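You operate a simulated robot arm through the tools that you are given. There is no shell and no other tool. Be economical: measure what you need, move in short steps, check, and stop when the job is done.

You run a simulated robot arm. Do the job below in one go: nothing can be reset, and whatever is moved stays where it is left.

Task
Change the packing bench over to medium bags at 5 seconds.
Fine: grey bag in the box for Sorinhwal, bag of blue keys on the spot before the sealer.
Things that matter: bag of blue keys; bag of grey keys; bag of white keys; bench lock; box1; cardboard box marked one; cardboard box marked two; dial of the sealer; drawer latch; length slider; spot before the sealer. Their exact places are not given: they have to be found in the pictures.

The check looks at the end state, three seconds after you hand in, the way a careful person would. Anything else that was tipped, shoved, dropped, spilled or broken makes it a failure.

Robot
A 7-joint arm with a two-finger parallel gripper on a trunk, on a base that drives. Base frame: it is fixed to the floor where the robot stands at the start and does not move with it; the origin is under the middle of the robot, x ahead of it, y to its left, z up; the surface under the hand at the start is at about z = 860. Readings come in mm, degrees, newtons and seconds.
With the tool pointing down near the work surface it reaches from about 280 to 720 mm from the robot's upright axis, wherever it stands. Its first joint turns from -166.0 to 166.0 degrees. Places, roughly: bench lock [400, -200, 700]; box1 [500, 200, 900]; dial of the sealer [600, 1300, 900]; drawer latch [400, 800, 700]; length slider [400, 1300, 700]; spot before the sealer [500, 1100, 900]. Payload 1.57 kg.
The tool frame sits at the grasp point between the pads (the TCP): z along the fingers, y along the line on which they close. The tips reach 30 mm beyond it. The gripper opens to 80 mm. The fingers are 17 mm wide and 12 mm thick; the gripper's body (40 by 82 mm) begins 80 mm behind the TCP.
Orientation is told as [roll, pitch, yaw] about the base's x, y, z axes, in that order, counted from this pose: with the fingers straight down and closing along the base's y, the tool's x points along the base's -x, its y along +y and its z along -z.

Tools
- The arm moves only by the tool move_arm. Its argument "moves" is a list of rows, each an object of numbers (a shift or turn left out is 0, a gripper value left out holds the last): "fingers": the opening, from 0 (shut) to 1 (fully open); "x", "y", "z": the shift along the base's x, y, z in cm; "wx", "wy", "wz": the turn, a rotation vector about the base's x, y, z in rad. In form: [{"fingers": .., "x": .., "y": .., "z": .., "wx": .., "wy": .., "wz": ..}, ...]. A call has 1 to 20 rows; each row shifts and turns the commanded pose from where the row before left it. A row lasts 0.2 s, in which the tool goes at most 50 mm and 8.6 degrees; a call with a longer step from one row to the next is refused whole, and so is a gripper value outside its range. Where a pose cannot be reached the arm comes as near as it can. A force on the tool above 40 N (or 10 N above the force at the start of the call, whichever is more), or a blocked arm, ends the call early, and 0.2 s more pass. The fingers move at their own pace (about 72 mm/s each) and stop on an object; they squeeze with about 22 N. The grip force told is the motor's: it shows also when the fingers shut on nothing. Time passes only in rows, and 0.2 s behind the last, so rows that do not move let the fingers close. It gives the time, the measured TCP pose, the force on the tool (base axes), the opening and the grip force at its end, in the units of the frame above (readings bear some noise), with the torque about the TCP (base axes, N m) and any sound that the robot's microphone picked up.
- Cameras (640 x 400 px; columns grow to the right, rows downward): "scene" is now at [-1.6, 144.1, 1392.1]; the picture's right is [0.04, -1.00, 0.00], its down [-0.58, -0.02, -0.82] and it looks along [0.82, 0.03, -0.58] (base axes); focal length 214 px, centre (320, 200). "wrist" rides on the gripper at [72, -7, -122] in the tool frame; the picture's right is [0.09, 1.00, 0.00], its down [-0.84, 0.08, -0.54] and it looks along [-0.54, 0.05, 0.84] (tool axes); focal length 238 px, centre (320, 200).
- grab_frame(camera): a new picture of that camera. The clock stands still meanwhile.
- slide_trunk(by): slides the trunk up (or, below 0, down) by that many mm; the arm and the scene camera ride with it, the base frame stays. It gives what a move gives, with no picture.
- base_move(legs): drives the robot by 1 to 6 legs, each [ahead, left, turn to the left] in mm, mm and degrees, along the robot's own axes; the way and the turn of a leg run together, so that a leg with both is an arc; at most 1500 mm and 180 degrees a leg. The arm and the cameras ride along, it lands a little off, and it stops where it bumps. It gives what a move gives.
- pan_tilt(pan, tilt): turns the head with the scene camera to pan (to the left, within 86 degrees either way) and tilt (down, from -29 to 69), counted from straight ahead of the robot. It gives what a move gives.
- pixel_to_xyz(camera, pixels): for up to 12 pixels [column, row] of the newest picture of that camera ("zoom" is the newest enlarged one), the place [x, y, z] in the base frame of the surface seen there, good to about 2 mm. The clock stands still meanwhile.
- enlarge(camera, box): a new picture of the part [left, top, right, bottom] of that camera's present view, enlarged. The clock stands still meanwhile.
- job_done(): hands the job in; it is judged then, once.

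Work in short steps. Measure before you move; look again where a grasp or a placing could have gone wrong, and mend it. You have 80 turns and 68 pictures in all, those below and enlarged ones among them. Open the gripper and draw the arm clear of the work before you hand the job in, unless the task says otherwise; then end with one line.

The tools are called after ">>>" by a JSON object that holds its "api" and its "payload". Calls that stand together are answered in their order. move_arm: Moves the arm, as the interface text tells. Its arguments: {"type":"object","properties":{"moves":{"type":"array","items":{"type":"object","properties":{"fingers":{"type":"number"},"x":{"type":"number"},"y":{"type":"number"},"z":{"type":"number"},"wx":{"type":"number"},"wy":{"type":"number"},"wz":{"type":"number"}}}}},"required":["moves"]} The other tools are called the same way: slide_trunk (by) slides the trunk up or down; base_move (legs) drives the base; pan_tilt (pan, tilt) turns the head that bears the scene camera; grab_frame (camera) takes a picture; pixel_to_xyz (camera, pixels) gives the place of the surface under pixels of a picture; enlarge (camera, box) takes an enlarged picture of a part of a camera's view; job_done () hands the job in.

At the start:

```text
time: 0.0
eef_pos: [426.5, 189.1, 1177.2]
orientation: [0.0, 0.0, 0.0]
ft_force: [-0.1, -0.5, 1.0]
wrist_torque: [0.01, 0.01, 0.03]
grip_width: 79.9
grip_force: 0.1
trunk travel left (down, up): [-50.0, 65.0]
robot x, y, heading: [-2.4, -3.5, -0.1]
head pan, tilt: [2.3, 35.2]
```

scene: 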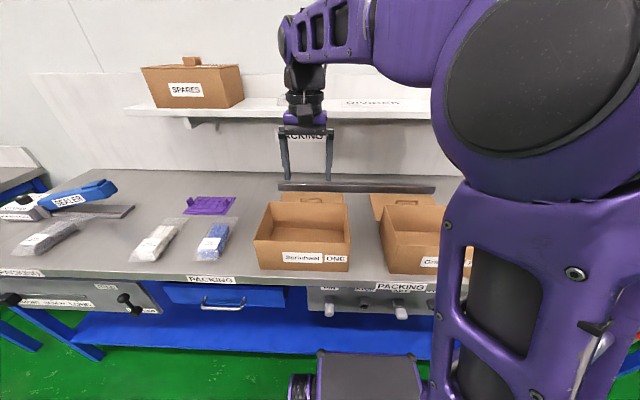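
wrist: 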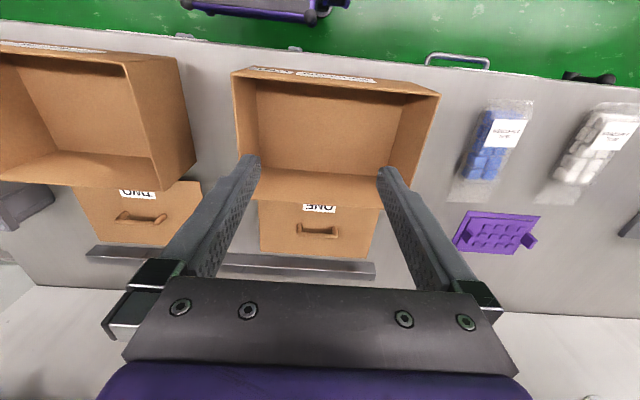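

The scene shows the bench with two boxes (305,235 and 415,240), three bags, the sealer at the left, and panels below the bench edge. I enlarge the labels on the left and right.

>>> {"api": "enlarge", "payload": {"camera": "scene", "box": [0, 160, 240, 320]}}

>>> {"api": "enlarge", "payload": {"camera": "scene", "box": [230, 180, 480, 340]}}

```text
2.50 times, centred on (120, 240) of scene
```

zoom: 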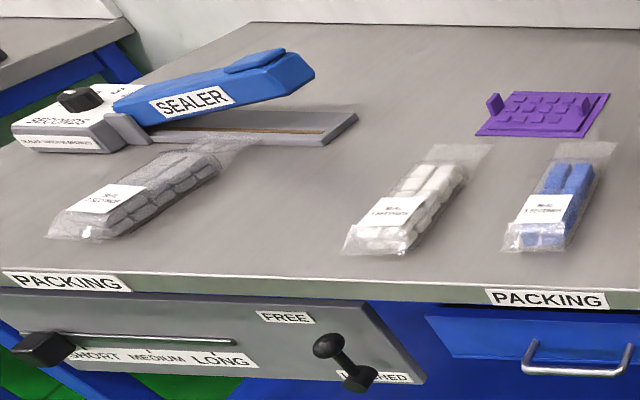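

```text
2.50 times, centred on (355, 260) of scene
```

zoom: 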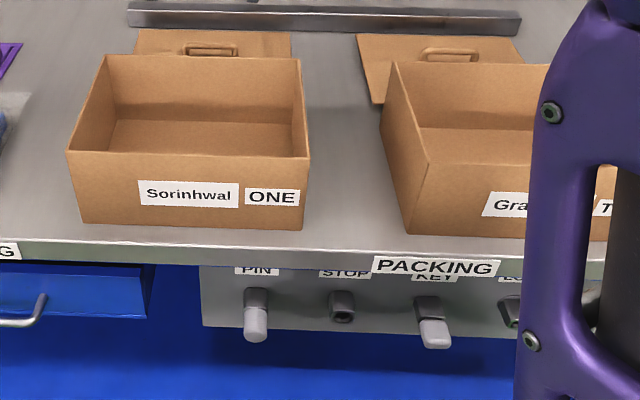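

The slider panel (left) reads SHORT/MEDIUM/LONG with a FREE/LOCKED lever; the grey bag lies at the sealer. I drive left to look at it closely.

>>> {"api": "base_move", "payload": {"legs": [[0, 1000, 0]]}}

```text
time: 9.9
eef_pos: [424.0, 1184.0, 1176.1]
orientation: [-0.1, 0.0, 0.4]
ft_force: [0.1, 0.1, 0.1]
wrist_torque: [0.02, 0.0, 0.01]
grip_width: 80.1
grip_force: 0.1
trunk travel left (down, up): [-50.0, 65.0]
robot x, y, heading: [-3.9, 996.1, 0.8]
head pan, tilt: [2.3, 35.2]
```

Now I look with both cameras, with the head tilted a bit more.

>>> {"api": "pan_tilt", "payload": {"pan": 8, "tilt": 45}}

>>> {"api": "grab_frame", "payload": {"camera": "scene"}}

>>> {"api": "grab_frame", "payload": {"camera": "wrist"}}

```text
time: 10.6
eef_pos: [422.7, 1184.3, 1175.6]
orientation: [0.1, 0.0, 0.3]
ft_force: [-0.4, -0.1, -0.6]
wrist_torque: [0.05, -0.01, 0.02]
grip_width: 79.7
grip_force: 0.1
trunk travel left (down, up): [-50.0, 65.0]
robot x, y, heading: [-5.6, 990.1, 0.1]
head pan, tilt: [8.0, 45.0]
```

```text
63 pictures are left
```

scene: 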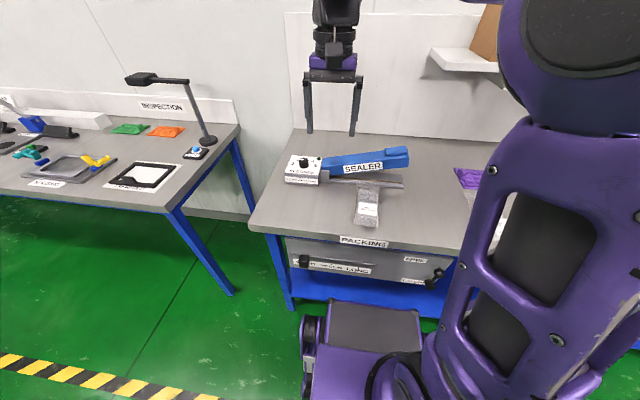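

```text
62 pictures are left
```

wrist: 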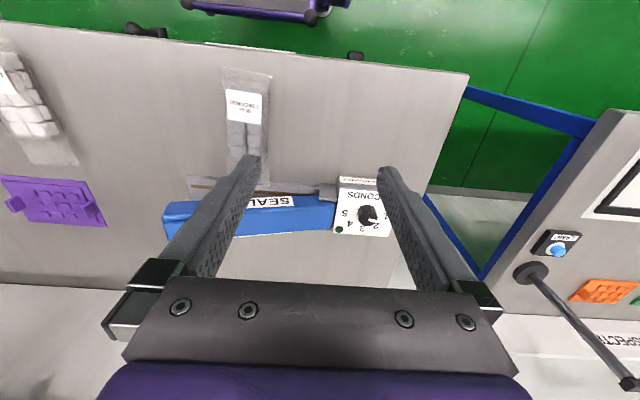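

I enlarge the dial/sealer in both cameras and the slider panel.

>>> {"api": "enlarge", "payload": {"camera": "scene", "box": [275, 140, 435, 240]}}

>>> {"api": "enlarge", "payload": {"camera": "scene", "box": [275, 225, 455, 300]}}

>>> {"api": "enlarge", "payload": {"camera": "wrist", "box": [320, 165, 410, 245]}}

```text
4.00 times, centred on (355, 190) of scene
```

zoom: 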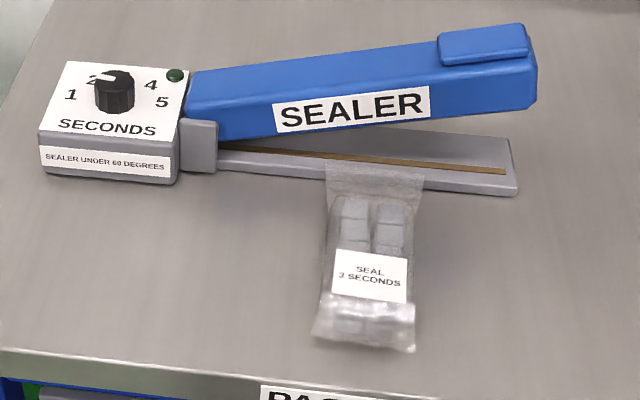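

```text
3.56 times, centred on (365, 262) of scene
```

zoom: 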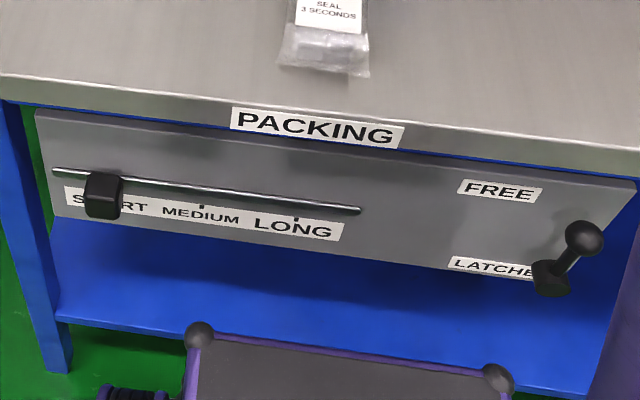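

```text
5.00 times, centred on (365, 205) of wrist
```

zoom: 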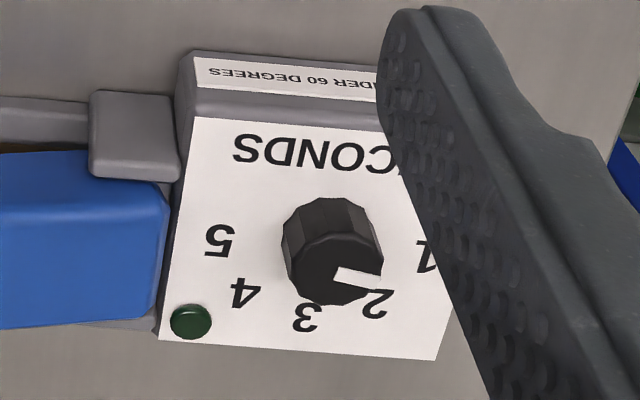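

The dial stands near 2 and the slider on SHORT; the latch lever is at LATCHED. I look to the right for other signs and the bench lock before touching anything.

>>> {"api": "pan_tilt", "payload": {"pan": -45, "tilt": 30}}

>>> {"api": "grab_frame", "payload": {"camera": "scene"}}

```text
time: 11.8
eef_pos: [422.1, 1185.0, 1175.2]
orientation: [0.0, 0.1, 0.2]
ft_force: [-0.1, -0.4, -0.3]
wrist_torque: [0.04, 0.0, 0.02]
grip_width: 80.1
grip_force: 0.1
trunk travel left (down, up): [-50.0, 65.0]
robot x, y, heading: [3.5, 993.7, 0.5]
head pan, tilt: [-45.0, 30.0]
```

```text
58 pictures are left
```

scene: 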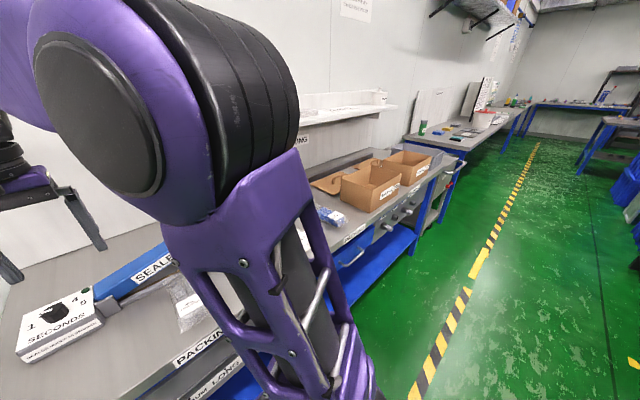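

There is a wall notice at (355,8); I tilt up to read it.

>>> {"api": "pan_tilt", "payload": {"pan": -45, "tilt": 0}}

>>> {"api": "grab_frame", "payload": {"camera": "scene"}}

```text
time: 12.7
eef_pos: [422.3, 1184.0, 1176.8]
orientation: [0.0, 0.0, 0.2]
ft_force: [0.4, 0.0, 0.5]
wrist_torque: [-0.01, 0.02, 0.02]
grip_width: 79.9
grip_force: 0.0
trunk travel left (down, up): [-50.0, 65.0]
robot x, y, heading: [-3.0, 994.2, 0.4]
head pan, tilt: [-45.0, 0.0]
```

```text
57 pictures are left
```

scene: 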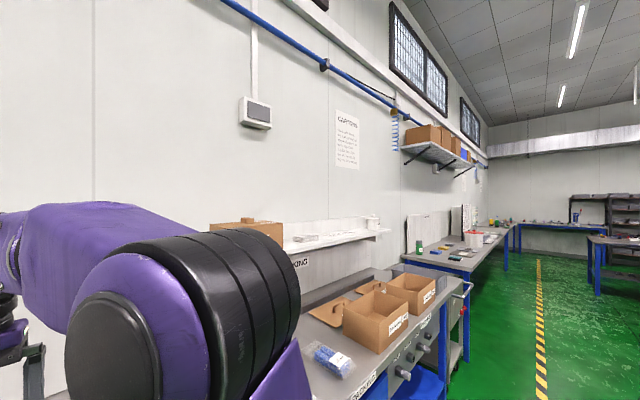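

Enlarging the notice (345,140) and the wall display (256,112).

>>> {"api": "enlarge", "payload": {"camera": "scene", "box": [315, 100, 379, 180]}}

>>> {"api": "enlarge", "payload": {"camera": "scene", "box": [230, 90, 280, 135]}}

```text
5.00 times, centred on (347, 140) of scene
```

zoom: 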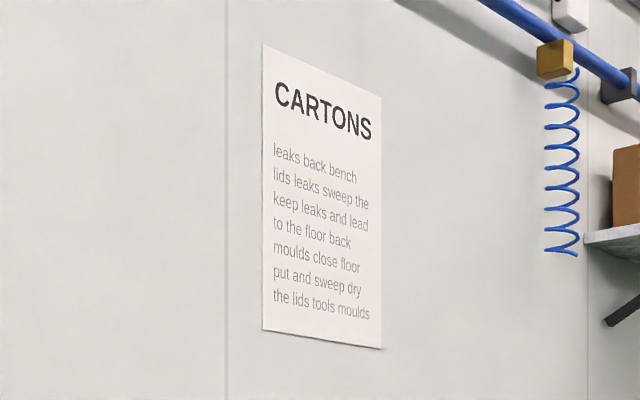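

```text
8.89 times, centred on (255, 112) of scene
```

zoom: 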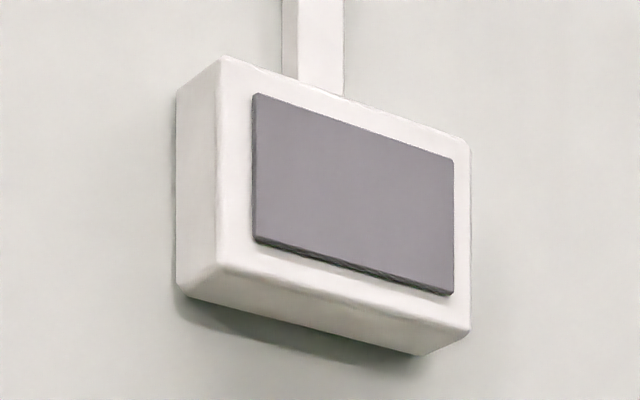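

The notice is filler. Back to the sealer: I take a fresh view of the dial to locate it.

>>> {"api": "pan_tilt", "payload": {"pan": 10, "tilt": 48}}

>>> {"api": "enlarge", "payload": {"camera": "scene", "box": [240, 100, 400, 200]}}

```text
time: 14.0
eef_pos: [422.1, 1182.4, 1175.8]
orientation: [0.0, 0.0, 0.3]
ft_force: [-0.2, -0.2, 0.4]
wrist_torque: [-0.02, 0.01, 0.01]
grip_width: 80.2
grip_force: 0.1
trunk travel left (down, up): [-50.0, 65.0]
robot x, y, heading: [-2.2, 992.2, 0.4]
head pan, tilt: [10.0, 48.0]
```

```text
4.00 times, centred on (320, 150) of scene
```

zoom: 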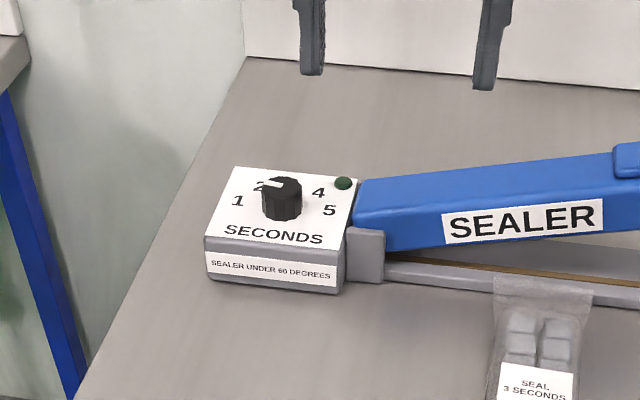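

Measuring dial top, box-face marks, and sealer arm points.

>>> {"api": "pixel_to_xyz", "payload": {"camera": "zoom", "pixels": [[284, 188], [270, 183], [238, 201], [330, 211], [319, 192], [259, 186], [210, 240], [338, 250], [366, 185], [384, 240], [282, 180], [290, 196]]}}

```text
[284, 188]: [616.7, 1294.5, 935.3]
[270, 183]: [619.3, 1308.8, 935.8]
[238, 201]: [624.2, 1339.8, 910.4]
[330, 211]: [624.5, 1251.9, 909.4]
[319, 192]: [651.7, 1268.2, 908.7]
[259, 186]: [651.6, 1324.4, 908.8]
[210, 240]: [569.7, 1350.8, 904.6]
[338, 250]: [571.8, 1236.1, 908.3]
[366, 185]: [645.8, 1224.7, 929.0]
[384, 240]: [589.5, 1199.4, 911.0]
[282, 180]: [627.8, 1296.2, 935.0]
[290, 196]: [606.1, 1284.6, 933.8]
```

Dial centre is about (617,1296), 40° per number, "5" at −80° from +x. I drive left so the dial is well within reach.

>>> {"api": "base_move", "payload": {"legs": [[0, 230, 0]]}}

>>> {"api": "move_arm", "payload": {"moves": [{"x": 4, "y": -2}, {"x": 4, "y": -2}, {"x": 4, "y": -2}, {"x": 4, "y": -2}, {"x": 1.5, "y": -2, "z": -2}, {"z": -4}, {"z": -4}]}}

>>> {"api": "grab_frame", "payload": {"camera": "wrist"}}

```text
time: 16.8
eef_pos: [420.2, 1414.7, 1176.8]
orientation: [0.0, -0.1, 0.5]
ft_force: [0.1, 0.8, 0.6]
wrist_torque: [0.01, 0.03, -0.02]
grip_width: 80.1
grip_force: 0.1
trunk travel left (down, up): [-50.0, 65.0]
robot x, y, heading: [-7.8, 1222.9, 0.7]
head pan, tilt: [10.0, 48.0]
```

```text
time: 18.4
eef_pos: [594.1, 1313.1, 1075.7]
orientation: [0.1, 0.0, 0.4]
ft_force: [-0.2, 0.2, 0.0]
wrist_torque: [-0.01, -0.01, -0.01]
grip_width: 79.9
grip_force: 0.0
trunk travel left (down, up): [-50.0, 65.0]
robot x, y, heading: [-3.6, 1219.2, 1.0]
head pan, tilt: [10.0, 48.0]
```

```text
53 pictures are left
```

wrist: 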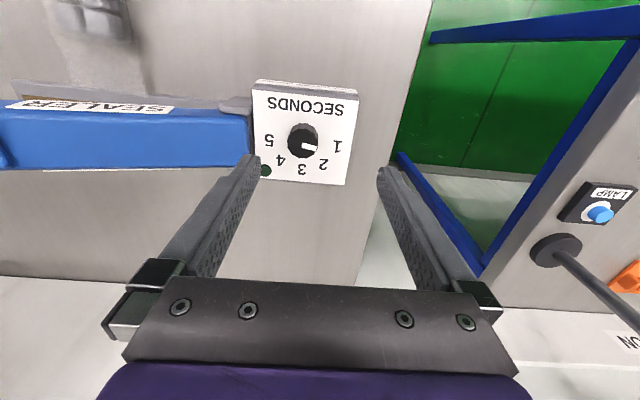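

I enlarge the dial at (304,140) and measure it.

>>> {"api": "enlarge", "payload": {"camera": "wrist", "box": [248, 76, 364, 190]}}

>>> {"api": "pixel_to_xyz", "payload": {"camera": "wrist", "pixels": [[304, 148], [303, 143], [313, 149], [304, 128], [338, 147], [268, 139], [265, 170], [280, 161], [323, 166], [302, 169], [240, 130], [200, 160]]}}

```text
3.51 times, centred on (306, 133) of wrist
```

zoom: 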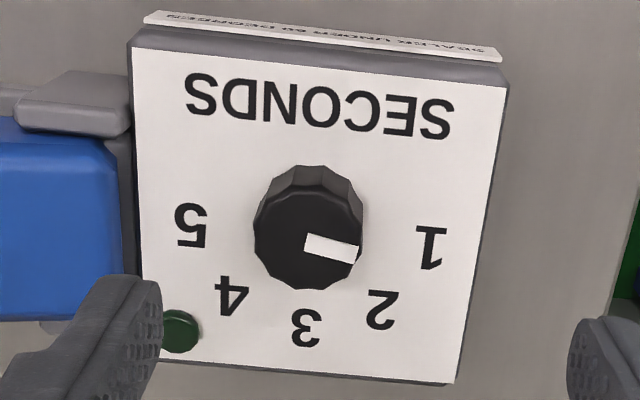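

```text
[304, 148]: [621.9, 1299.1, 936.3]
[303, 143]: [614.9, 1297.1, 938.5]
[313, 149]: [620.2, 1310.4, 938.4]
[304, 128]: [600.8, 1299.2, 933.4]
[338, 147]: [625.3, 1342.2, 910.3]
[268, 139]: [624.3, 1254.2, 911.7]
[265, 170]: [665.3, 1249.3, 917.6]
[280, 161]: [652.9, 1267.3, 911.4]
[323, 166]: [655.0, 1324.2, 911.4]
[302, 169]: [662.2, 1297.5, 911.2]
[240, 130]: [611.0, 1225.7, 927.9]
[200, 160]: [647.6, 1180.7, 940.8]
```

I measure the pointer direction and dial outline in the zoom.

>>> {"api": "pixel_to_xyz", "payload": {"camera": "zoom", "pixels": [[308, 243], [354, 255], [308, 200], [308, 286], [258, 240], [358, 240], [308, 172], [430, 246], [190, 226], [380, 310], [306, 328], [233, 297]]}}

```text
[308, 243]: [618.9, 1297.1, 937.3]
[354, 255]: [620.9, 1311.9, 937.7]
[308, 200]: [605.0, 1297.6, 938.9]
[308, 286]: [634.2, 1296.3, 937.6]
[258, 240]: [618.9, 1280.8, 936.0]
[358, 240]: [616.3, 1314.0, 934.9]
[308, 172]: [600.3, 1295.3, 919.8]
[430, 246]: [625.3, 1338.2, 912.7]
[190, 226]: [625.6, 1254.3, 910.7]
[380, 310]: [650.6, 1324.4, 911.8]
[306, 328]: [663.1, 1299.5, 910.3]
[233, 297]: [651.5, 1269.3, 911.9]
```

Pointer at 82° = "1"; centre (618,1297), top z 937, diameter ~35. I need −160°, done in two grips of 80°. First I go above it with yaw +40°, half open, then down.

>>> {"api": "move_arm", "payload": {"moves": [{"fingers": 0.7, "x": 1.2, "y": -0.8, "wz": 0.14}, {"x": 1.2, "y": -0.8, "wz": 0.14}, {"wz": 0.14}, {"wz": 0.14}, {"wz": 0.14, "z": -4}, {"z": -3.5}, {}]}}

>>> {"api": "grab_frame", "payload": {"camera": "wrist"}}

```text
time: 20.0
eef_pos: [618.2, 1298.4, 1000.6]
orientation: [0.1, 0.0, 40.7]
ft_force: [-0.1, 0.3, -0.2]
wrist_torque: [0.0, 0.02, 0.0]
grip_width: 55.9
grip_force: 0.1
trunk travel left (down, up): [-50.0, 65.0]
robot x, y, heading: [-4.7, 1220.3, 0.5]
head pan, tilt: [10.0, 48.0]
```

```text
51 pictures are left
```

wrist: 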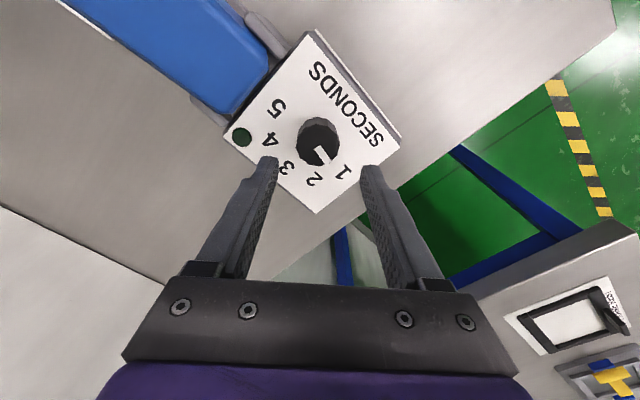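

The dial sits centred between the fingers at (320,140). Down 5.3 cm, close, and check.

>>> {"api": "move_arm", "payload": {"moves": [{"z": -2.5}, {"z": -2.8}, {}, {"fingers": 0.0}, {}, {}, {}]}}

```text
time: 21.6
eef_pos: [619.1, 1296.2, 947.7]
orientation: [-0.2, 0.1, 40.5]
ft_force: [11.1, -10.2, -3.2]
wrist_torque: [0.26, -0.58, 0.0]
grip_width: 34.9
grip_force: 42.3
trunk travel left (down, up): [-50.0, 65.0]
robot x, y, heading: [-5.2, 1221.7, 0.7]
head pan, tilt: [10.0, 48.0]
```

Gripped (34.9 mm), with slight side load, so I ease 1 mm that way and turn −80°.

>>> {"api": "move_arm", "payload": {"moves": [{"x": 0.08, "y": -0.1}, {"wz": -0.14}, {"wz": -0.14}, {"wz": -0.14}, {"wz": -0.14}, {"wz": -0.14}, {"wz": -0.14}, {"wz": -0.14}, {"wz": -0.14}, {"wz": -0.14}, {"wz": -0.14}, {}]}}

```text
time: 24.2
eef_pos: [618.6, 1295.1, 948.5]
orientation: [-0.2, 0.1, -39.8]
ft_force: [-17.3, -21.6, -8.6]
wrist_torque: [-0.2, 0.26, 0.01]
grip_width: 35.4
grip_force: 42.2
trunk travel left (down, up): [-50.0, 65.0]
robot x, y, heading: [-6.5, 1226.2, 0.7]
head pan, tilt: [10.0, 48.0]
```

Turned; I open, lift clear and look at the dial.

>>> {"api": "move_arm", "payload": {"moves": [{"fingers": 0.7}, {}, {}, {"z": 3}, {"z": 3}]}}

>>> {"api": "enlarge", "payload": {"camera": "wrist", "box": [220, 40, 420, 210]}}

```text
time: 25.4
eef_pos: [618.6, 1296.4, 1008.7]
orientation: [0.0, 0.0, -39.5]
ft_force: [0.1, -0.6, 0.6]
wrist_torque: [0.03, 0.01, 0.05]
grip_width: 55.9
grip_force: 0.0
trunk travel left (down, up): [-50.0, 65.0]
robot x, y, heading: [-4.7, 1224.0, 0.7]
head pan, tilt: [10.0, 48.0]
```

```text
2.35 times, centred on (320, 125) of wrist
```

zoom: 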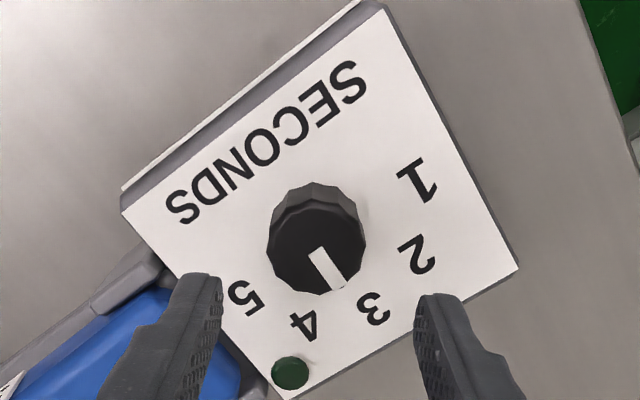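

The pointer moved to about 3; I measure the angle.

>>> {"api": "pixel_to_xyz", "payload": {"camera": "zoom", "pixels": [[316, 252], [338, 284], [374, 308], [303, 326], [270, 236], [360, 250], [318, 200], [318, 292]]}}

```text
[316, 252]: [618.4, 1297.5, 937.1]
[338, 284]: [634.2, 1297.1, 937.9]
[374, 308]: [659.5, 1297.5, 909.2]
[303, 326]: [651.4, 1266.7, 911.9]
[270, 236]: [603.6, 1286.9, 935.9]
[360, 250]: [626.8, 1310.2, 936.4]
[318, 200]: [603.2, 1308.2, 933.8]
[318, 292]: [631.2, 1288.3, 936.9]
```

Pointer is at ~0° (3). I turn back to yaw +40°, go down, grip, and turn a further −80°.

>>> {"api": "move_arm", "payload": {"moves": [{"wz": 0.14, "y": 0.08}, {"wz": 0.14}, {"wz": 0.14}, {"wz": 0.14}, {"wz": 0.14}, {"wz": 0.14}, {"wz": 0.14}, {"wz": 0.14}, {"wz": 0.14}, {"wz": 0.14}, {}, {"z": -3}, {"z": -3}, {}, {"fingers": 0.0}, {}, {}, {}]}}

>>> {"api": "move_arm", "payload": {"moves": [{"wz": -0.14}, {"wz": -0.14}, {"wz": -0.14}, {"wz": -0.14}, {"wz": -0.14}, {"wz": -0.14}, {"wz": -0.14}, {"wz": -0.14}, {"wz": -0.14}, {"wz": -0.14}, {}, {"fingers": 0.7}, {}, {}, {"z": 3}, {"z": 3}]}}

>>> {"api": "enlarge", "payload": {"camera": "wrist", "box": [220, 40, 420, 210]}}

```text
time: 29.2
eef_pos: [620.2, 1298.0, 946.9]
orientation: [-0.1, 0.0, 40.6]
ft_force: [-0.6, -1.7, -5.2]
wrist_torque: [0.04, -0.78, -0.01]
grip_width: 35.3
grip_force: 42.4
trunk travel left (down, up): [-50.0, 65.0]
robot x, y, heading: [-1.8, 1223.9, 0.5]
head pan, tilt: [10.0, 48.0]
```

```text
time: 32.6
eef_pos: [620.4, 1295.9, 1005.6]
orientation: [-0.1, 0.1, -39.6]
ft_force: [0.0, -0.1, 0.3]
wrist_torque: [0.02, 0.03, -0.02]
grip_width: 55.8
grip_force: 0.1
trunk travel left (down, up): [-50.0, 65.0]
robot x, y, heading: [-5.2, 1223.0, 0.4]
head pan, tilt: [10.0, 48.0]
```

```text
2.35 times, centred on (320, 125) of wrist
```

zoom: 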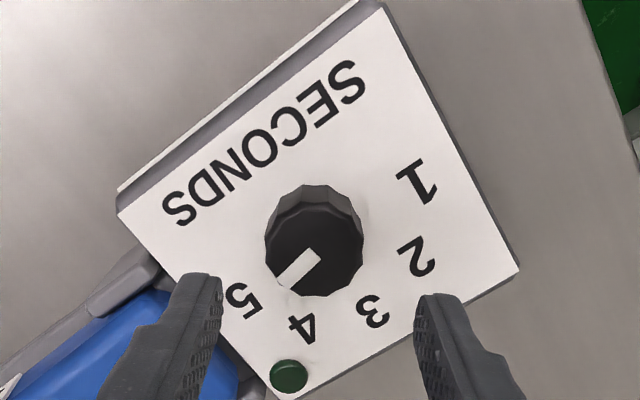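

I measure the pointer angle.

>>> {"api": "pixel_to_xyz", "payload": {"camera": "zoom", "pixels": [[315, 254], [284, 282], [242, 300], [303, 328], [299, 268]]}}

```text
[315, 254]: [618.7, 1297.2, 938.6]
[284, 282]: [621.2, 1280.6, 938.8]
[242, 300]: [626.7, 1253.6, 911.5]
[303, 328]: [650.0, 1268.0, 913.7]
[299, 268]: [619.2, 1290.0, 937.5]
```

Pointer at −81°, i.e. on "5". Next the slider: I raise and pull back the arm, then look at the panel.

>>> {"api": "move_arm", "payload": {"moves": [{"z": 5, "wz": 0.14}, {"z": 5, "wz": 0.14}, {"z": 3, "x": -4, "wz": 0.14}, {"x": -5, "wz": 0.14}, {"x": -5, "wz": 0.14}, {"x": -5, "y": -3}, {"x": -3, "y": -4}]}}

>>> {"api": "pan_tilt", "payload": {"pan": 0, "tilt": 58}}

>>> {"api": "grab_frame", "payload": {"camera": "scene"}}

```text
refused: row 6 steps farther than a row can; nothing moved
```

```text
time: 33.3
eef_pos: [621.0, 1299.4, 1005.8]
orientation: [-0.1, -0.1, -39.5]
ft_force: [0.3, -0.2, -0.4]
wrist_torque: [-0.01, 0.04, 0.0]
grip_width: 55.9
grip_force: 0.0
trunk travel left (down, up): [-50.0, 65.0]
robot x, y, heading: [-3.1, 1221.2, 0.4]
head pan, tilt: [0.0, 58.0]
```

```text
48 pictures are left
```

scene: 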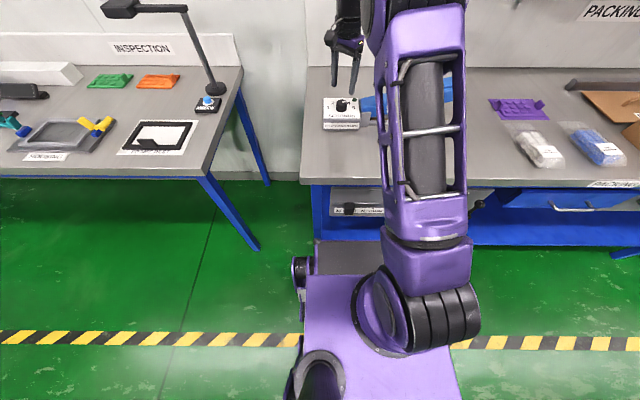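

The slider knob is visible at (349,209). I enlarge it and measure.

>>> {"api": "enlarge", "payload": {"camera": "scene", "box": [300, 170, 500, 290]}}

>>> {"api": "pixel_to_xyz", "payload": {"camera": "zoom", "pixels": [[155, 112], [155, 130], [140, 125], [170, 125], [200, 108], [240, 110], [110, 110], [240, 130], [565, 110], [150, 62], [220, 240], [60, 240]]}}

```text
3.20 times, centred on (400, 230) of scene
```

zoom: 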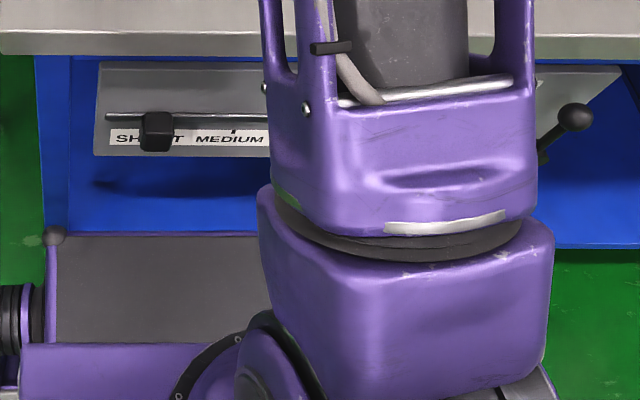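

```text
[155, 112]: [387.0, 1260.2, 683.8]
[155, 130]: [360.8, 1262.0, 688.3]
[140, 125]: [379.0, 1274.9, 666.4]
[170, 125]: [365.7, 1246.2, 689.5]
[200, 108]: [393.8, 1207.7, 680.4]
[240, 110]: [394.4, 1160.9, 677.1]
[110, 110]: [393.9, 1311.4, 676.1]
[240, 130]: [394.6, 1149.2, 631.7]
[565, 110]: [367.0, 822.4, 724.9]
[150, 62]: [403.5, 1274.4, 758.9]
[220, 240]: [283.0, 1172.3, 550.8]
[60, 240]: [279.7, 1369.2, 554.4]
```

Knob centre ≈ (375,1261,672), standing out from a panel at x≈395. I raise the hand and square it, then back the base off 280 mm so that the hand can point forward at the panel.

>>> {"api": "move_arm", "payload": {"moves": [{"z": 5, "wz": 0.14}, {"z": 5, "wz": 0.14}, {"z": 3, "x": -3, "wz": 0.14}, {"x": -4.5, "wz": 0.14}, {"x": -4.5, "wz": 0.13}]}}

>>> {"api": "base_move", "payload": {"legs": [[-280, 0, 0]]}}

>>> {"api": "grab_frame", "payload": {"camera": "scene"}}

```text
time: 34.5
eef_pos: [501.3, 1297.5, 1136.0]
orientation: [-0.1, 0.0, 0.2]
ft_force: [-0.1, -0.1, -0.4]
wrist_torque: [-0.01, 0.02, 0.01]
grip_width: 56.2
grip_force: 0.1
trunk travel left (down, up): [-50.0, 65.0]
robot x, y, heading: [-6.3, 1217.2, 0.3]
head pan, tilt: [0.0, 58.0]
```

```text
time: 36.5
eef_pos: [225.9, 1295.0, 1137.2]
orientation: [0.0, 0.0, -0.1]
ft_force: [0.2, 0.1, 0.1]
wrist_torque: [0.01, -0.01, 0.0]
grip_width: 56.3
grip_force: 0.0
trunk travel left (down, up): [-50.0, 65.0]
robot x, y, heading: [-279.9, 1220.2, 0.3]
head pan, tilt: [0.0, 58.0]
```

```text
46 pictures are left
```

scene: 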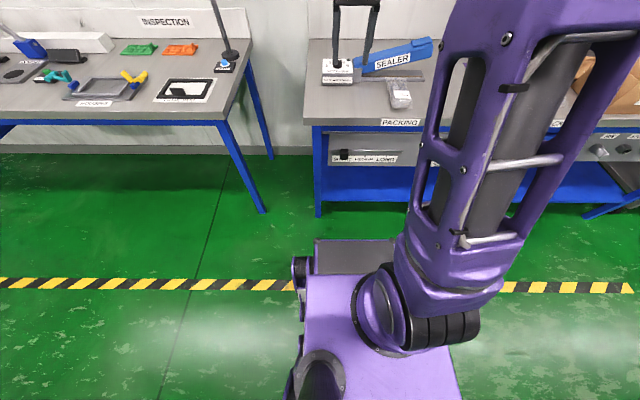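

Good view of the slider at (344,155). I enlarge and measure knob, ticks, bench edge and latch.

>>> {"api": "enlarge", "payload": {"camera": "scene", "box": [315, 110, 435, 190]}}

>>> {"api": "pixel_to_xyz", "payload": {"camera": "zoom", "pixels": [[155, 213], [155, 235], [155, 252], [135, 235], [172, 232], [250, 246], [350, 240], [250, 232], [390, 230], [400, 90], [400, 70], [400, 140]]}}

```text
5.00 times, centred on (375, 150) of scene
```

zoom: 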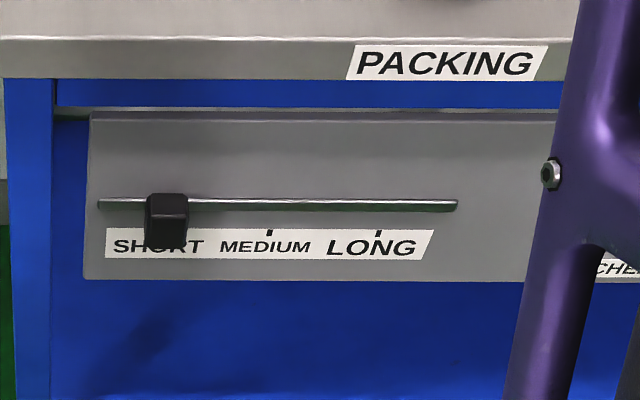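

```text
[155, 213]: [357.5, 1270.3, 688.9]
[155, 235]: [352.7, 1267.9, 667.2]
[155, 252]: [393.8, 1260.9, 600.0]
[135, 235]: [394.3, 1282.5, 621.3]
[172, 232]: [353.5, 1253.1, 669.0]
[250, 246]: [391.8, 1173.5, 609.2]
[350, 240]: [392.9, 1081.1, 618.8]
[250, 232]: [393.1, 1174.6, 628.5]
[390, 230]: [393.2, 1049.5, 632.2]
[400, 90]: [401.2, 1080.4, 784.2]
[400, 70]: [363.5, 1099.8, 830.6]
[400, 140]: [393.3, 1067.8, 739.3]
```

I measure the MEDIUM tick (268,232), LONG tick (376,232), and knob edges.

>>> {"api": "pixel_to_xyz", "payload": {"camera": "zoom", "pixels": [[268, 232], [376, 233], [149, 220], [186, 220], [168, 220], [168, 197], [168, 243], [300, 203], [100, 203], [457, 204], [168, 205]]}}

```text
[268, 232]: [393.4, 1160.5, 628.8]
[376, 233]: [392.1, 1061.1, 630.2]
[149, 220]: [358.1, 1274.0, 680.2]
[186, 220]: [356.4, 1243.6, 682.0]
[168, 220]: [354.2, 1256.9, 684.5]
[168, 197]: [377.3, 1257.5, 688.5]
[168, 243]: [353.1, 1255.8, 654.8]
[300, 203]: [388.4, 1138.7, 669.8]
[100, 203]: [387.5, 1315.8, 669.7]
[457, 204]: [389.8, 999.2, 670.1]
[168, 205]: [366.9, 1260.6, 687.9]
```

Ticks: SHORT 1260, MEDIUM 1160.5, LONG 1061. I open the gripper and pitch the hand to point forward, well before the bench edge (x 363).

>>> {"api": "move_arm", "payload": {"moves": [{"fingers": 0.8, "wy": -0.143, "x": 0.5, "y": -0.4}, {"wy": -0.143, "x": 0.5, "y": -0.4}, {"wy": -0.143, "x": 0.5, "y": -0.4}, {"wy": -0.143, "x": 0.5, "y": -0.4}, {"wy": -0.143, "x": 0.5, "y": -0.4}, {"wy": -0.143, "x": 0.5, "y": -0.4}, {"wy": -0.143, "x": 0.5, "y": -0.4}, {"wy": -0.143, "x": 0.5, "y": -0.4}, {"wy": -0.143, "x": 0.5, "y": -0.4}, {"wy": -0.143, "x": 0.5}, {"wy": -0.141, "x": 0.5}, {}]}}

```text
time: 39.1
eef_pos: [276.5, 1252.5, 1128.9]
orientation: [-6.8, -81.5, 4.9]
ft_force: [0.1, -0.2, 0.4]
wrist_torque: [-0.01, 0.05, -0.02]
grip_width: 64.1
grip_force: 0.0
out of reach, approached as far as the arm can: row 8, 9, 11
trunk travel left (down, up): [-50.0, 65.0]
robot x, y, heading: [-278.3, 1217.7, 0.4]
head pan, tilt: [0.0, 58.0]
```

Nearly horizontal but short of the full pitch here; I lower in steps and see whether it resolves.

>>> {"api": "move_arm", "payload": {"moves": [{"z": -4.5}, {"z": -4.5}, {"z": -4.5}, {"z": -4.5}, {"z": -4.5}, {}]}}

```text
time: 40.5
eef_pos: [273.8, 1273.6, 980.0]
orientation: [-6.9, -80.2, 4.8]
ft_force: [-0.6, -0.1, 0.1]
wrist_torque: [-0.01, 0.0, -0.03]
grip_width: 64.2
grip_force: 0.1
out of reach, approached as far as the arm can: row 3, 4, 5
trunk travel left (down, up): [-50.0, 65.0]
robot x, y, heading: [-281.0, 1222.8, 0.4]
head pan, tilt: [0.0, 58.0]
```

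Joint limits bite. I pitch back by ~29° (to about −60°) and check.

>>> {"api": "move_arm", "payload": {"moves": [{"wy": 0.125}, {"wy": 0.125}, {"wy": 0.125}, {"wy": 0.125}, {}]}}

```text
time: 41.7
eef_pos: [275.0, 1273.8, 979.9]
orientation: [-2.7, -52.6, 1.2]
ft_force: [-0.4, 0.7, -0.5]
wrist_torque: [0.01, 0.01, -0.01]
grip_width: 64.0
grip_force: 0.1
trunk travel left (down, up): [-50.0, 65.0]
robot x, y, heading: [-277.2, 1219.4, 0.3]
head pan, tilt: [0.0, 58.0]
```

Commands restart from the actual pose. I lower further at x≈275 in front of the bench.

>>> {"api": "move_arm", "payload": {"moves": [{"z": -4.5, "wx": 0.02}, {"z": -4.5, "wx": 0.02}, {"z": -4.5}, {"z": -4.5}, {"z": -4.5, "y": -0.7}, {"z": -4.5, "y": -0.7}, {}]}}

```text
time: 43.3
eef_pos: [276.7, 1261.7, 732.4]
orientation: [0.9, -52.7, -1.8]
ft_force: [0.0, 0.2, 0.3]
wrist_torque: [-0.01, 0.02, -0.01]
grip_width: 64.1
grip_force: 0.0
out of reach, approached as far as the arm can: row 6
trunk travel left (down, up): [-50.0, 65.0]
robot x, y, heading: [-280.3, 1219.8, 0.3]
head pan, tilt: [0.0, 58.0]
```

Reach limit near z 732; I slide the trunk down 50 mm and look.

>>> {"api": "slide_trunk", "payload": {"by": -50}}

>>> {"api": "grab_frame", "payload": {"camera": "wrist"}}

>>> {"api": "grab_frame", "payload": {"camera": "scene"}}

```text
time: 44.2
eef_pos: [277.4, 1261.4, 684.4]
orientation: [0.9, -52.7, -1.9]
ft_force: [-0.4, -0.4, -0.2]
wrist_torque: [0.0, 0.04, -0.01]
grip_width: 64.1
grip_force: 0.0
trunk travel left (down, up): [0.0, 115.0]
robot x, y, heading: [-282.7, 1217.0, 0.6]
head pan, tilt: [0.0, 58.0]
```

```text
44 pictures are left
```

wrist: 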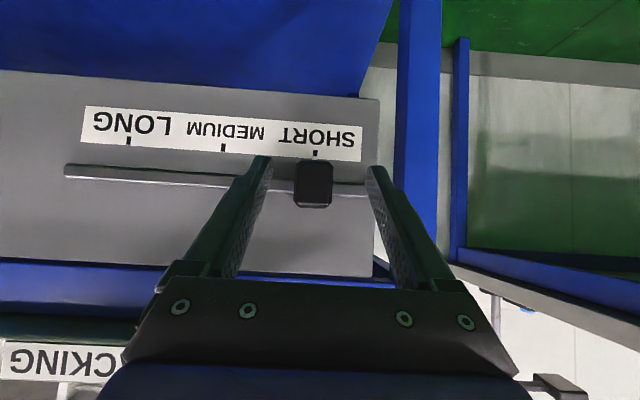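

```text
43 pictures are left
```

scene: 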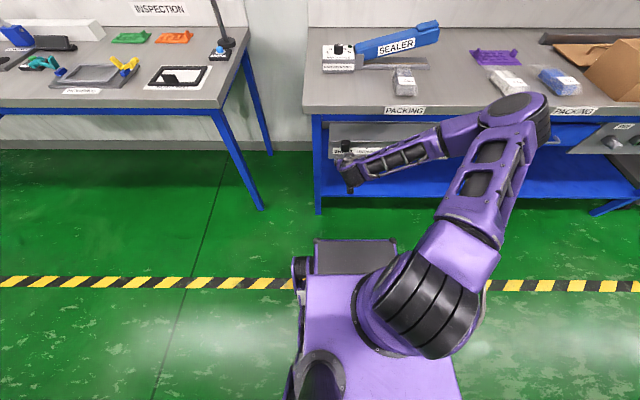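

The hand straddles the knob nicely, but the elbow (520,110) swings near the bench edge; I check its place.

>>> {"api": "pixel_to_xyz", "payload": {"camera": "scene", "pixels": [[510, 105], [535, 95], [545, 110], [480, 115], [430, 135], [400, 150], [350, 180], [515, 90]]}}

```text
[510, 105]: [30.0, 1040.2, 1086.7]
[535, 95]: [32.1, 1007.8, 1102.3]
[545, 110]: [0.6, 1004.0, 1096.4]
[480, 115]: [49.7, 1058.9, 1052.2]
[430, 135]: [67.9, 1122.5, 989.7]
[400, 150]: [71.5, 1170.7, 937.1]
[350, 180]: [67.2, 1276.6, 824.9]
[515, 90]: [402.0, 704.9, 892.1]
```

The elbow is at x≈30, far from the bench. I advance 72 mm to straddle the knob.

>>> {"api": "move_arm", "payload": {"moves": [{"x": 2.4, "wz": 0.03}, {"x": 2.4, "y": -0.2}, {"x": 2.2, "z": -0.3}, {}]}}

>>> {"api": "grab_frame", "payload": {"camera": "wrist"}}

```text
time: 45.2
eef_pos: [346.0, 1259.4, 680.8]
orientation: [1.0, -52.7, -0.2]
ft_force: [0.0, 0.2, -0.7]
wrist_torque: [0.0, 0.0, -0.01]
grip_width: 64.1
grip_force: 0.0
trunk travel left (down, up): [0.0, 115.0]
robot x, y, heading: [-281.0, 1218.2, 0.4]
head pan, tilt: [0.0, 58.0]
```

```text
42 pictures are left
```

wrist: 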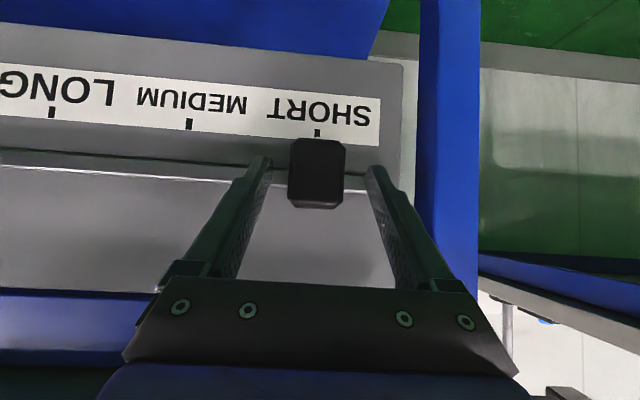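

Knob between the fingers; 6 mm deeper, then close.

>>> {"api": "move_arm", "payload": {"moves": [{"x": 0.6, "z": -0.2}, {}, {"fingers": 0.0}, {}, {}, {}]}}

```text
time: 46.6
eef_pos: [352.7, 1259.1, 679.2]
orientation: [0.8, -52.7, -0.2]
ft_force: [-0.2, -9.4, -0.7]
wrist_torque: [-0.99, 0.04, -0.9]
grip_width: 35.5
grip_force: 42.4
trunk travel left (down, up): [0.0, 115.0]
robot x, y, heading: [-283.4, 1219.8, 0.5]
head pan, tilt: [0.0, 58.0]
```

Gripped (35.5 mm). Slide 99 mm to −y.

>>> {"api": "move_arm", "payload": {"moves": [{"y": -1.5}, {"y": -1.5}, {"y": -1.5}, {"y": -1.5}, {"y": -1.5}, {"y": -1.3}, {"y": -1.1}, {}]}}

>>> {"api": "enlarge", "payload": {"camera": "wrist", "box": [120, 30, 480, 255]}}

```text
time: 48.4
eef_pos: [353.3, 1160.5, 678.6]
orientation: [0.8, -52.7, -0.2]
ft_force: [13.4, -0.4, -4.6]
wrist_torque: [-1.02, -0.33, -0.67]
grip_width: 35.5
grip_force: 42.2
trunk travel left (down, up): [0.0, 115.0]
robot x, y, heading: [-281.0, 1220.2, 0.6]
head pan, tilt: [0.0, 58.0]
```

```text
1.78 times, centred on (300, 142) of wrist
```

zoom: 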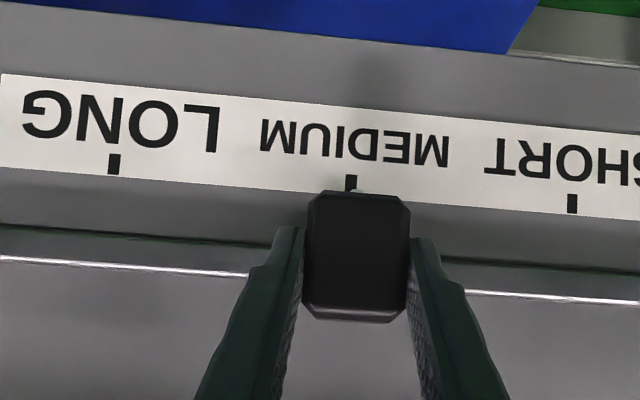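

The knob sits at MEDIUM. I open, retreat, and measure.

>>> {"api": "move_arm", "payload": {"moves": [{"fingers": 0.8}, {}, {}, {"x": -2}, {"x": -4}, {"x": -4}]}}

>>> {"api": "enlarge", "payload": {"camera": "wrist", "box": [160, 60, 480, 260]}}

```text
time: 49.8
eef_pos: [253.5, 1160.5, 680.0]
orientation: [1.1, -52.6, -0.2]
ft_force: [0.6, -0.2, 0.3]
wrist_torque: [0.01, 0.0, 0.02]
grip_width: 64.0
grip_force: 0.0
trunk travel left (down, up): [0.0, 115.0]
robot x, y, heading: [-281.5, 1221.2, 0.5]
head pan, tilt: [0.0, 58.0]
```

```text
2.00 times, centred on (320, 160) of wrist
```

zoom: 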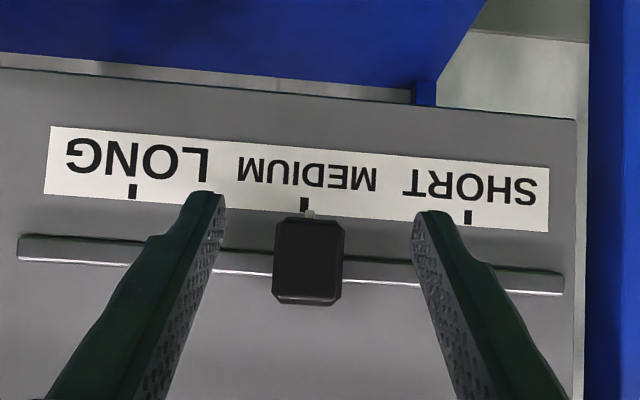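

There's a small pointer on the knob at (310,214) versus the tick at (304,204); I measure them.

>>> {"api": "pixel_to_xyz", "payload": {"camera": "zoom", "pixels": [[310, 214], [304, 204], [280, 262], [338, 262], [308, 262], [133, 191], [467, 217], [278, 240], [340, 240]]}}

```text
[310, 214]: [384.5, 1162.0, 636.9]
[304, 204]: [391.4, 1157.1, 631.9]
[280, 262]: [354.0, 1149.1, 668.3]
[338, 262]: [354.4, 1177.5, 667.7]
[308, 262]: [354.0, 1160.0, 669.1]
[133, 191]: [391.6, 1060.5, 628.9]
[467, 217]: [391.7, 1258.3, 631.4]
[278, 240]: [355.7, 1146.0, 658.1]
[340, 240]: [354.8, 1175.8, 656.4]
```

Seems within ~2–3 mm; one tight zoom to be sure.

>>> {"api": "enlarge", "payload": {"camera": "wrist", "box": [280, 140, 350, 184]}}

>>> {"api": "pixel_to_xyz", "payload": {"camera": "zoom", "pixels": [[264, 190], [272, 205], [290, 225], [290, 230], [276, 205], [284, 218]]}}

```text
9.09 times, centred on (315, 162) of wrist
```

zoom: 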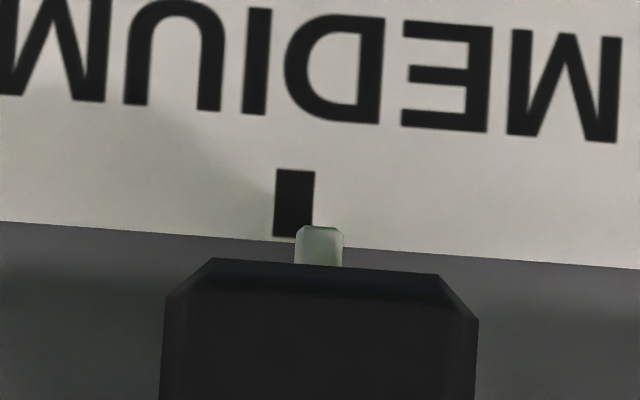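

```text
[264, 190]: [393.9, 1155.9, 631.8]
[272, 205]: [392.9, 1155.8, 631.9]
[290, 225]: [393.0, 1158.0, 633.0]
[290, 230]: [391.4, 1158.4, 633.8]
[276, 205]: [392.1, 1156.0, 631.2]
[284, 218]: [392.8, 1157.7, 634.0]
```

The pointer is ~3 mm left of the tick; I regrip and nudge −y a little.

>>> {"api": "move_arm", "payload": {"moves": [{"x": 4}, {"x": 4}, {"x": 2}, {}, {"fingers": 0.0}, {}, {}, {}, {"y": -0.15}, {"y": -0.15}, {}, {}]}}

>>> {"api": "move_arm", "payload": {"moves": [{"fingers": 0.8}, {}, {}, {"x": -2}, {"x": -4}, {"x": -4}]}}

>>> {"api": "enlarge", "payload": {"camera": "wrist", "box": [280, 140, 350, 184]}}

```text
time: 52.4
eef_pos: [353.8, 1158.4, 677.3]
orientation: [0.8, -52.6, -0.2]
ft_force: [19.5, 0.6, -10.5]
wrist_torque: [-1.13, -0.45, -0.72]
grip_width: 35.9
grip_force: 42.7
trunk travel left (down, up): [0.0, 115.0]
robot x, y, heading: [-279.3, 1215.6, 0.5]
head pan, tilt: [0.0, 58.0]
```

```text
time: 53.8
eef_pos: [251.3, 1157.6, 677.9]
orientation: [1.0, -52.7, -0.1]
ft_force: [-0.2, 0.1, 0.2]
wrist_torque: [-0.02, 0.02, -0.01]
grip_width: 64.2
grip_force: 0.0
trunk travel left (down, up): [0.0, 115.0]
robot x, y, heading: [-280.4, 1218.2, 0.3]
head pan, tilt: [0.0, 58.0]
```

```text
9.09 times, centred on (315, 162) of wrist
```

zoom: 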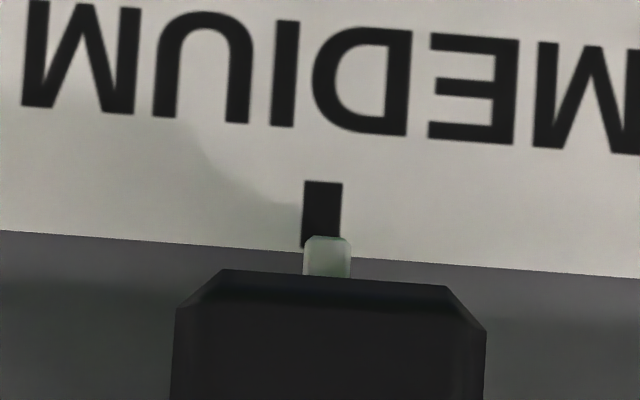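

Aligned within ~1 mm. Now I lift back out: arm up, trunk up, and pitch back to fingers-down.

>>> {"api": "move_arm", "payload": {"moves": [{"z": 5}, {"z": 5}, {"z": 5}, {"z": 5}, {"z": 5}, {"z": 5}, {"z": 5}, {"z": 5, "wy": 0.132}, {"wy": 0.132, "z": 3}, {"wy": 0.132}, {"wy": 0.132}, {"wy": 0.132}, {"wy": 0.132}, {"wy": 0.126}, {}]}}

>>> {"api": "slide_trunk", "payload": {"by": 50}}

>>> {"api": "grab_frame", "payload": {"camera": "scene"}}

```text
time: 57.0
eef_pos: [251.0, 1157.8, 1108.7]
orientation: [0.9, -0.1, -0.1]
ft_force: [0.1, -0.1, 0.2]
wrist_torque: [0.01, 0.01, -0.05]
grip_width: 63.9
grip_force: 0.1
trunk travel left (down, up): [0.0, 115.0]
robot x, y, heading: [-278.7, 1219.5, 0.4]
head pan, tilt: [0.0, 58.0]
```

```text
time: 57.9
eef_pos: [252.8, 1156.5, 1157.5]
orientation: [0.9, -0.1, -0.1]
ft_force: [0.5, 0.5, -0.2]
wrist_torque: [0.01, 0.01, 0.0]
grip_width: 64.1
grip_force: 0.0
trunk travel left (down, up): [-50.0, 65.0]
robot x, y, heading: [-283.6, 1219.6, 0.4]
head pan, tilt: [0.0, 58.0]
```

```text
37 pictures are left
```

scene: 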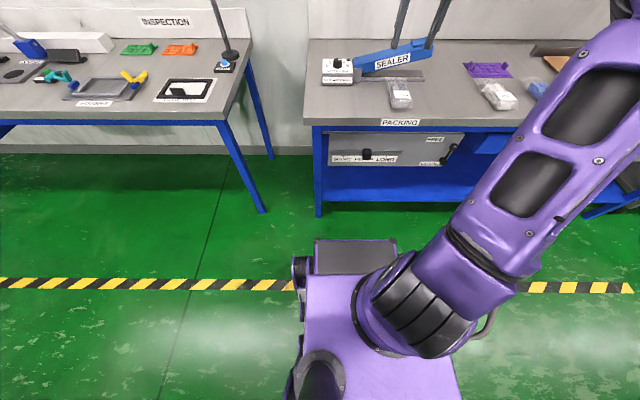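

Next the grey bag. I drive forward 280 and right 150 (hand stays high), then look from the wrist.

>>> {"api": "base_move", "payload": {"legs": [[280, -150, 0]]}}

>>> {"api": "move_arm", "payload": {"moves": [{"y": 3}, {"y": 4}, {"y": 2.5, "wx": -0.015}]}}

>>> {"api": "grab_frame", "payload": {"camera": "wrist"}}

```text
time: 60.0
eef_pos: [529.5, 1011.6, 1158.4]
orientation: [0.9, 0.0, -0.1]
ft_force: [-0.2, -1.2, 0.1]
wrist_torque: [0.01, 0.03, 0.0]
grip_width: 64.0
grip_force: 0.1
trunk travel left (down, up): [-50.0, 65.0]
robot x, y, heading: [-5.5, 1073.7, 0.6]
head pan, tilt: [0.0, 58.0]
```

```text
time: 60.8
eef_pos: [529.4, 1107.0, 1160.0]
orientation: [-0.1, -0.2, -0.1]
ft_force: [-0.6, 0.2, 1.0]
wrist_torque: [-0.01, 0.05, 0.01]
grip_width: 64.1
grip_force: 0.1
trunk travel left (down, up): [-50.0, 65.0]
robot x, y, heading: [-8.1, 1070.5, 0.7]
head pan, tilt: [0.0, 58.0]
```

```text
36 pictures are left
```

wrist: 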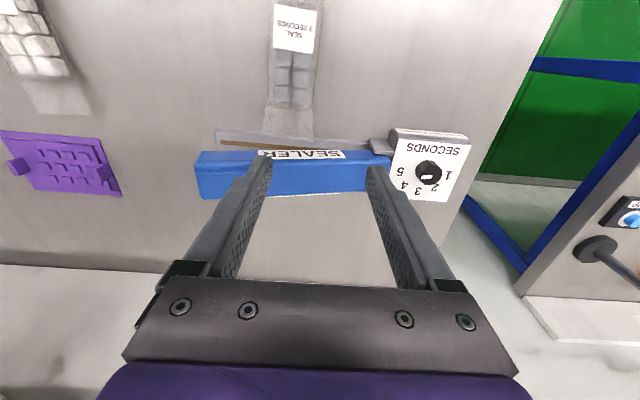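

The dial's white mark at (427,177) looks odd; I enlarge it to check.

>>> {"api": "enlarge", "payload": {"camera": "wrist", "box": [380, 120, 480, 210]}}

>>> {"api": "pixel_to_xyz", "payload": {"camera": "wrist", "pixels": [[292, 8], [293, 30], [292, 60], [290, 90], [290, 120], [272, 75], [316, 75], [283, 95], [300, 95], [220, 175], [340, 175], [240, 138]]}}

```text
4.44 times, centred on (430, 165) of wrist
```

zoom: 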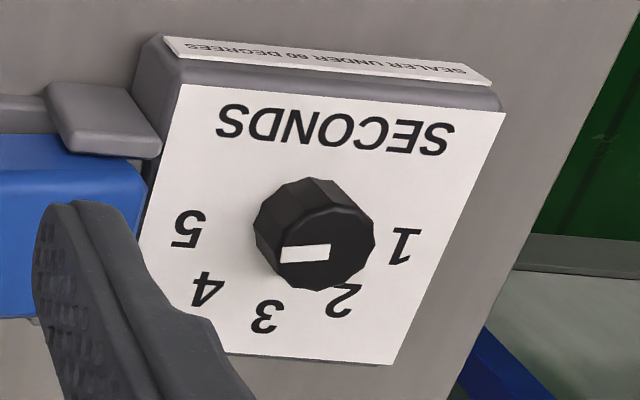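

```text
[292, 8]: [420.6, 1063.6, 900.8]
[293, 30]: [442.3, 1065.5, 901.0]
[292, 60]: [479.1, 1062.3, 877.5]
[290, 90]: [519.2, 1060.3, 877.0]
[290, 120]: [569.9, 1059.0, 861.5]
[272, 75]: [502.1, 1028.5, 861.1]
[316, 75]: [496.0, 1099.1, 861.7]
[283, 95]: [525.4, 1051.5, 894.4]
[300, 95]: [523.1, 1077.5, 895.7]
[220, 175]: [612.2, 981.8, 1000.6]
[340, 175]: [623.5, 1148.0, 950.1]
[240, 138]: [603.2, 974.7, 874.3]
```

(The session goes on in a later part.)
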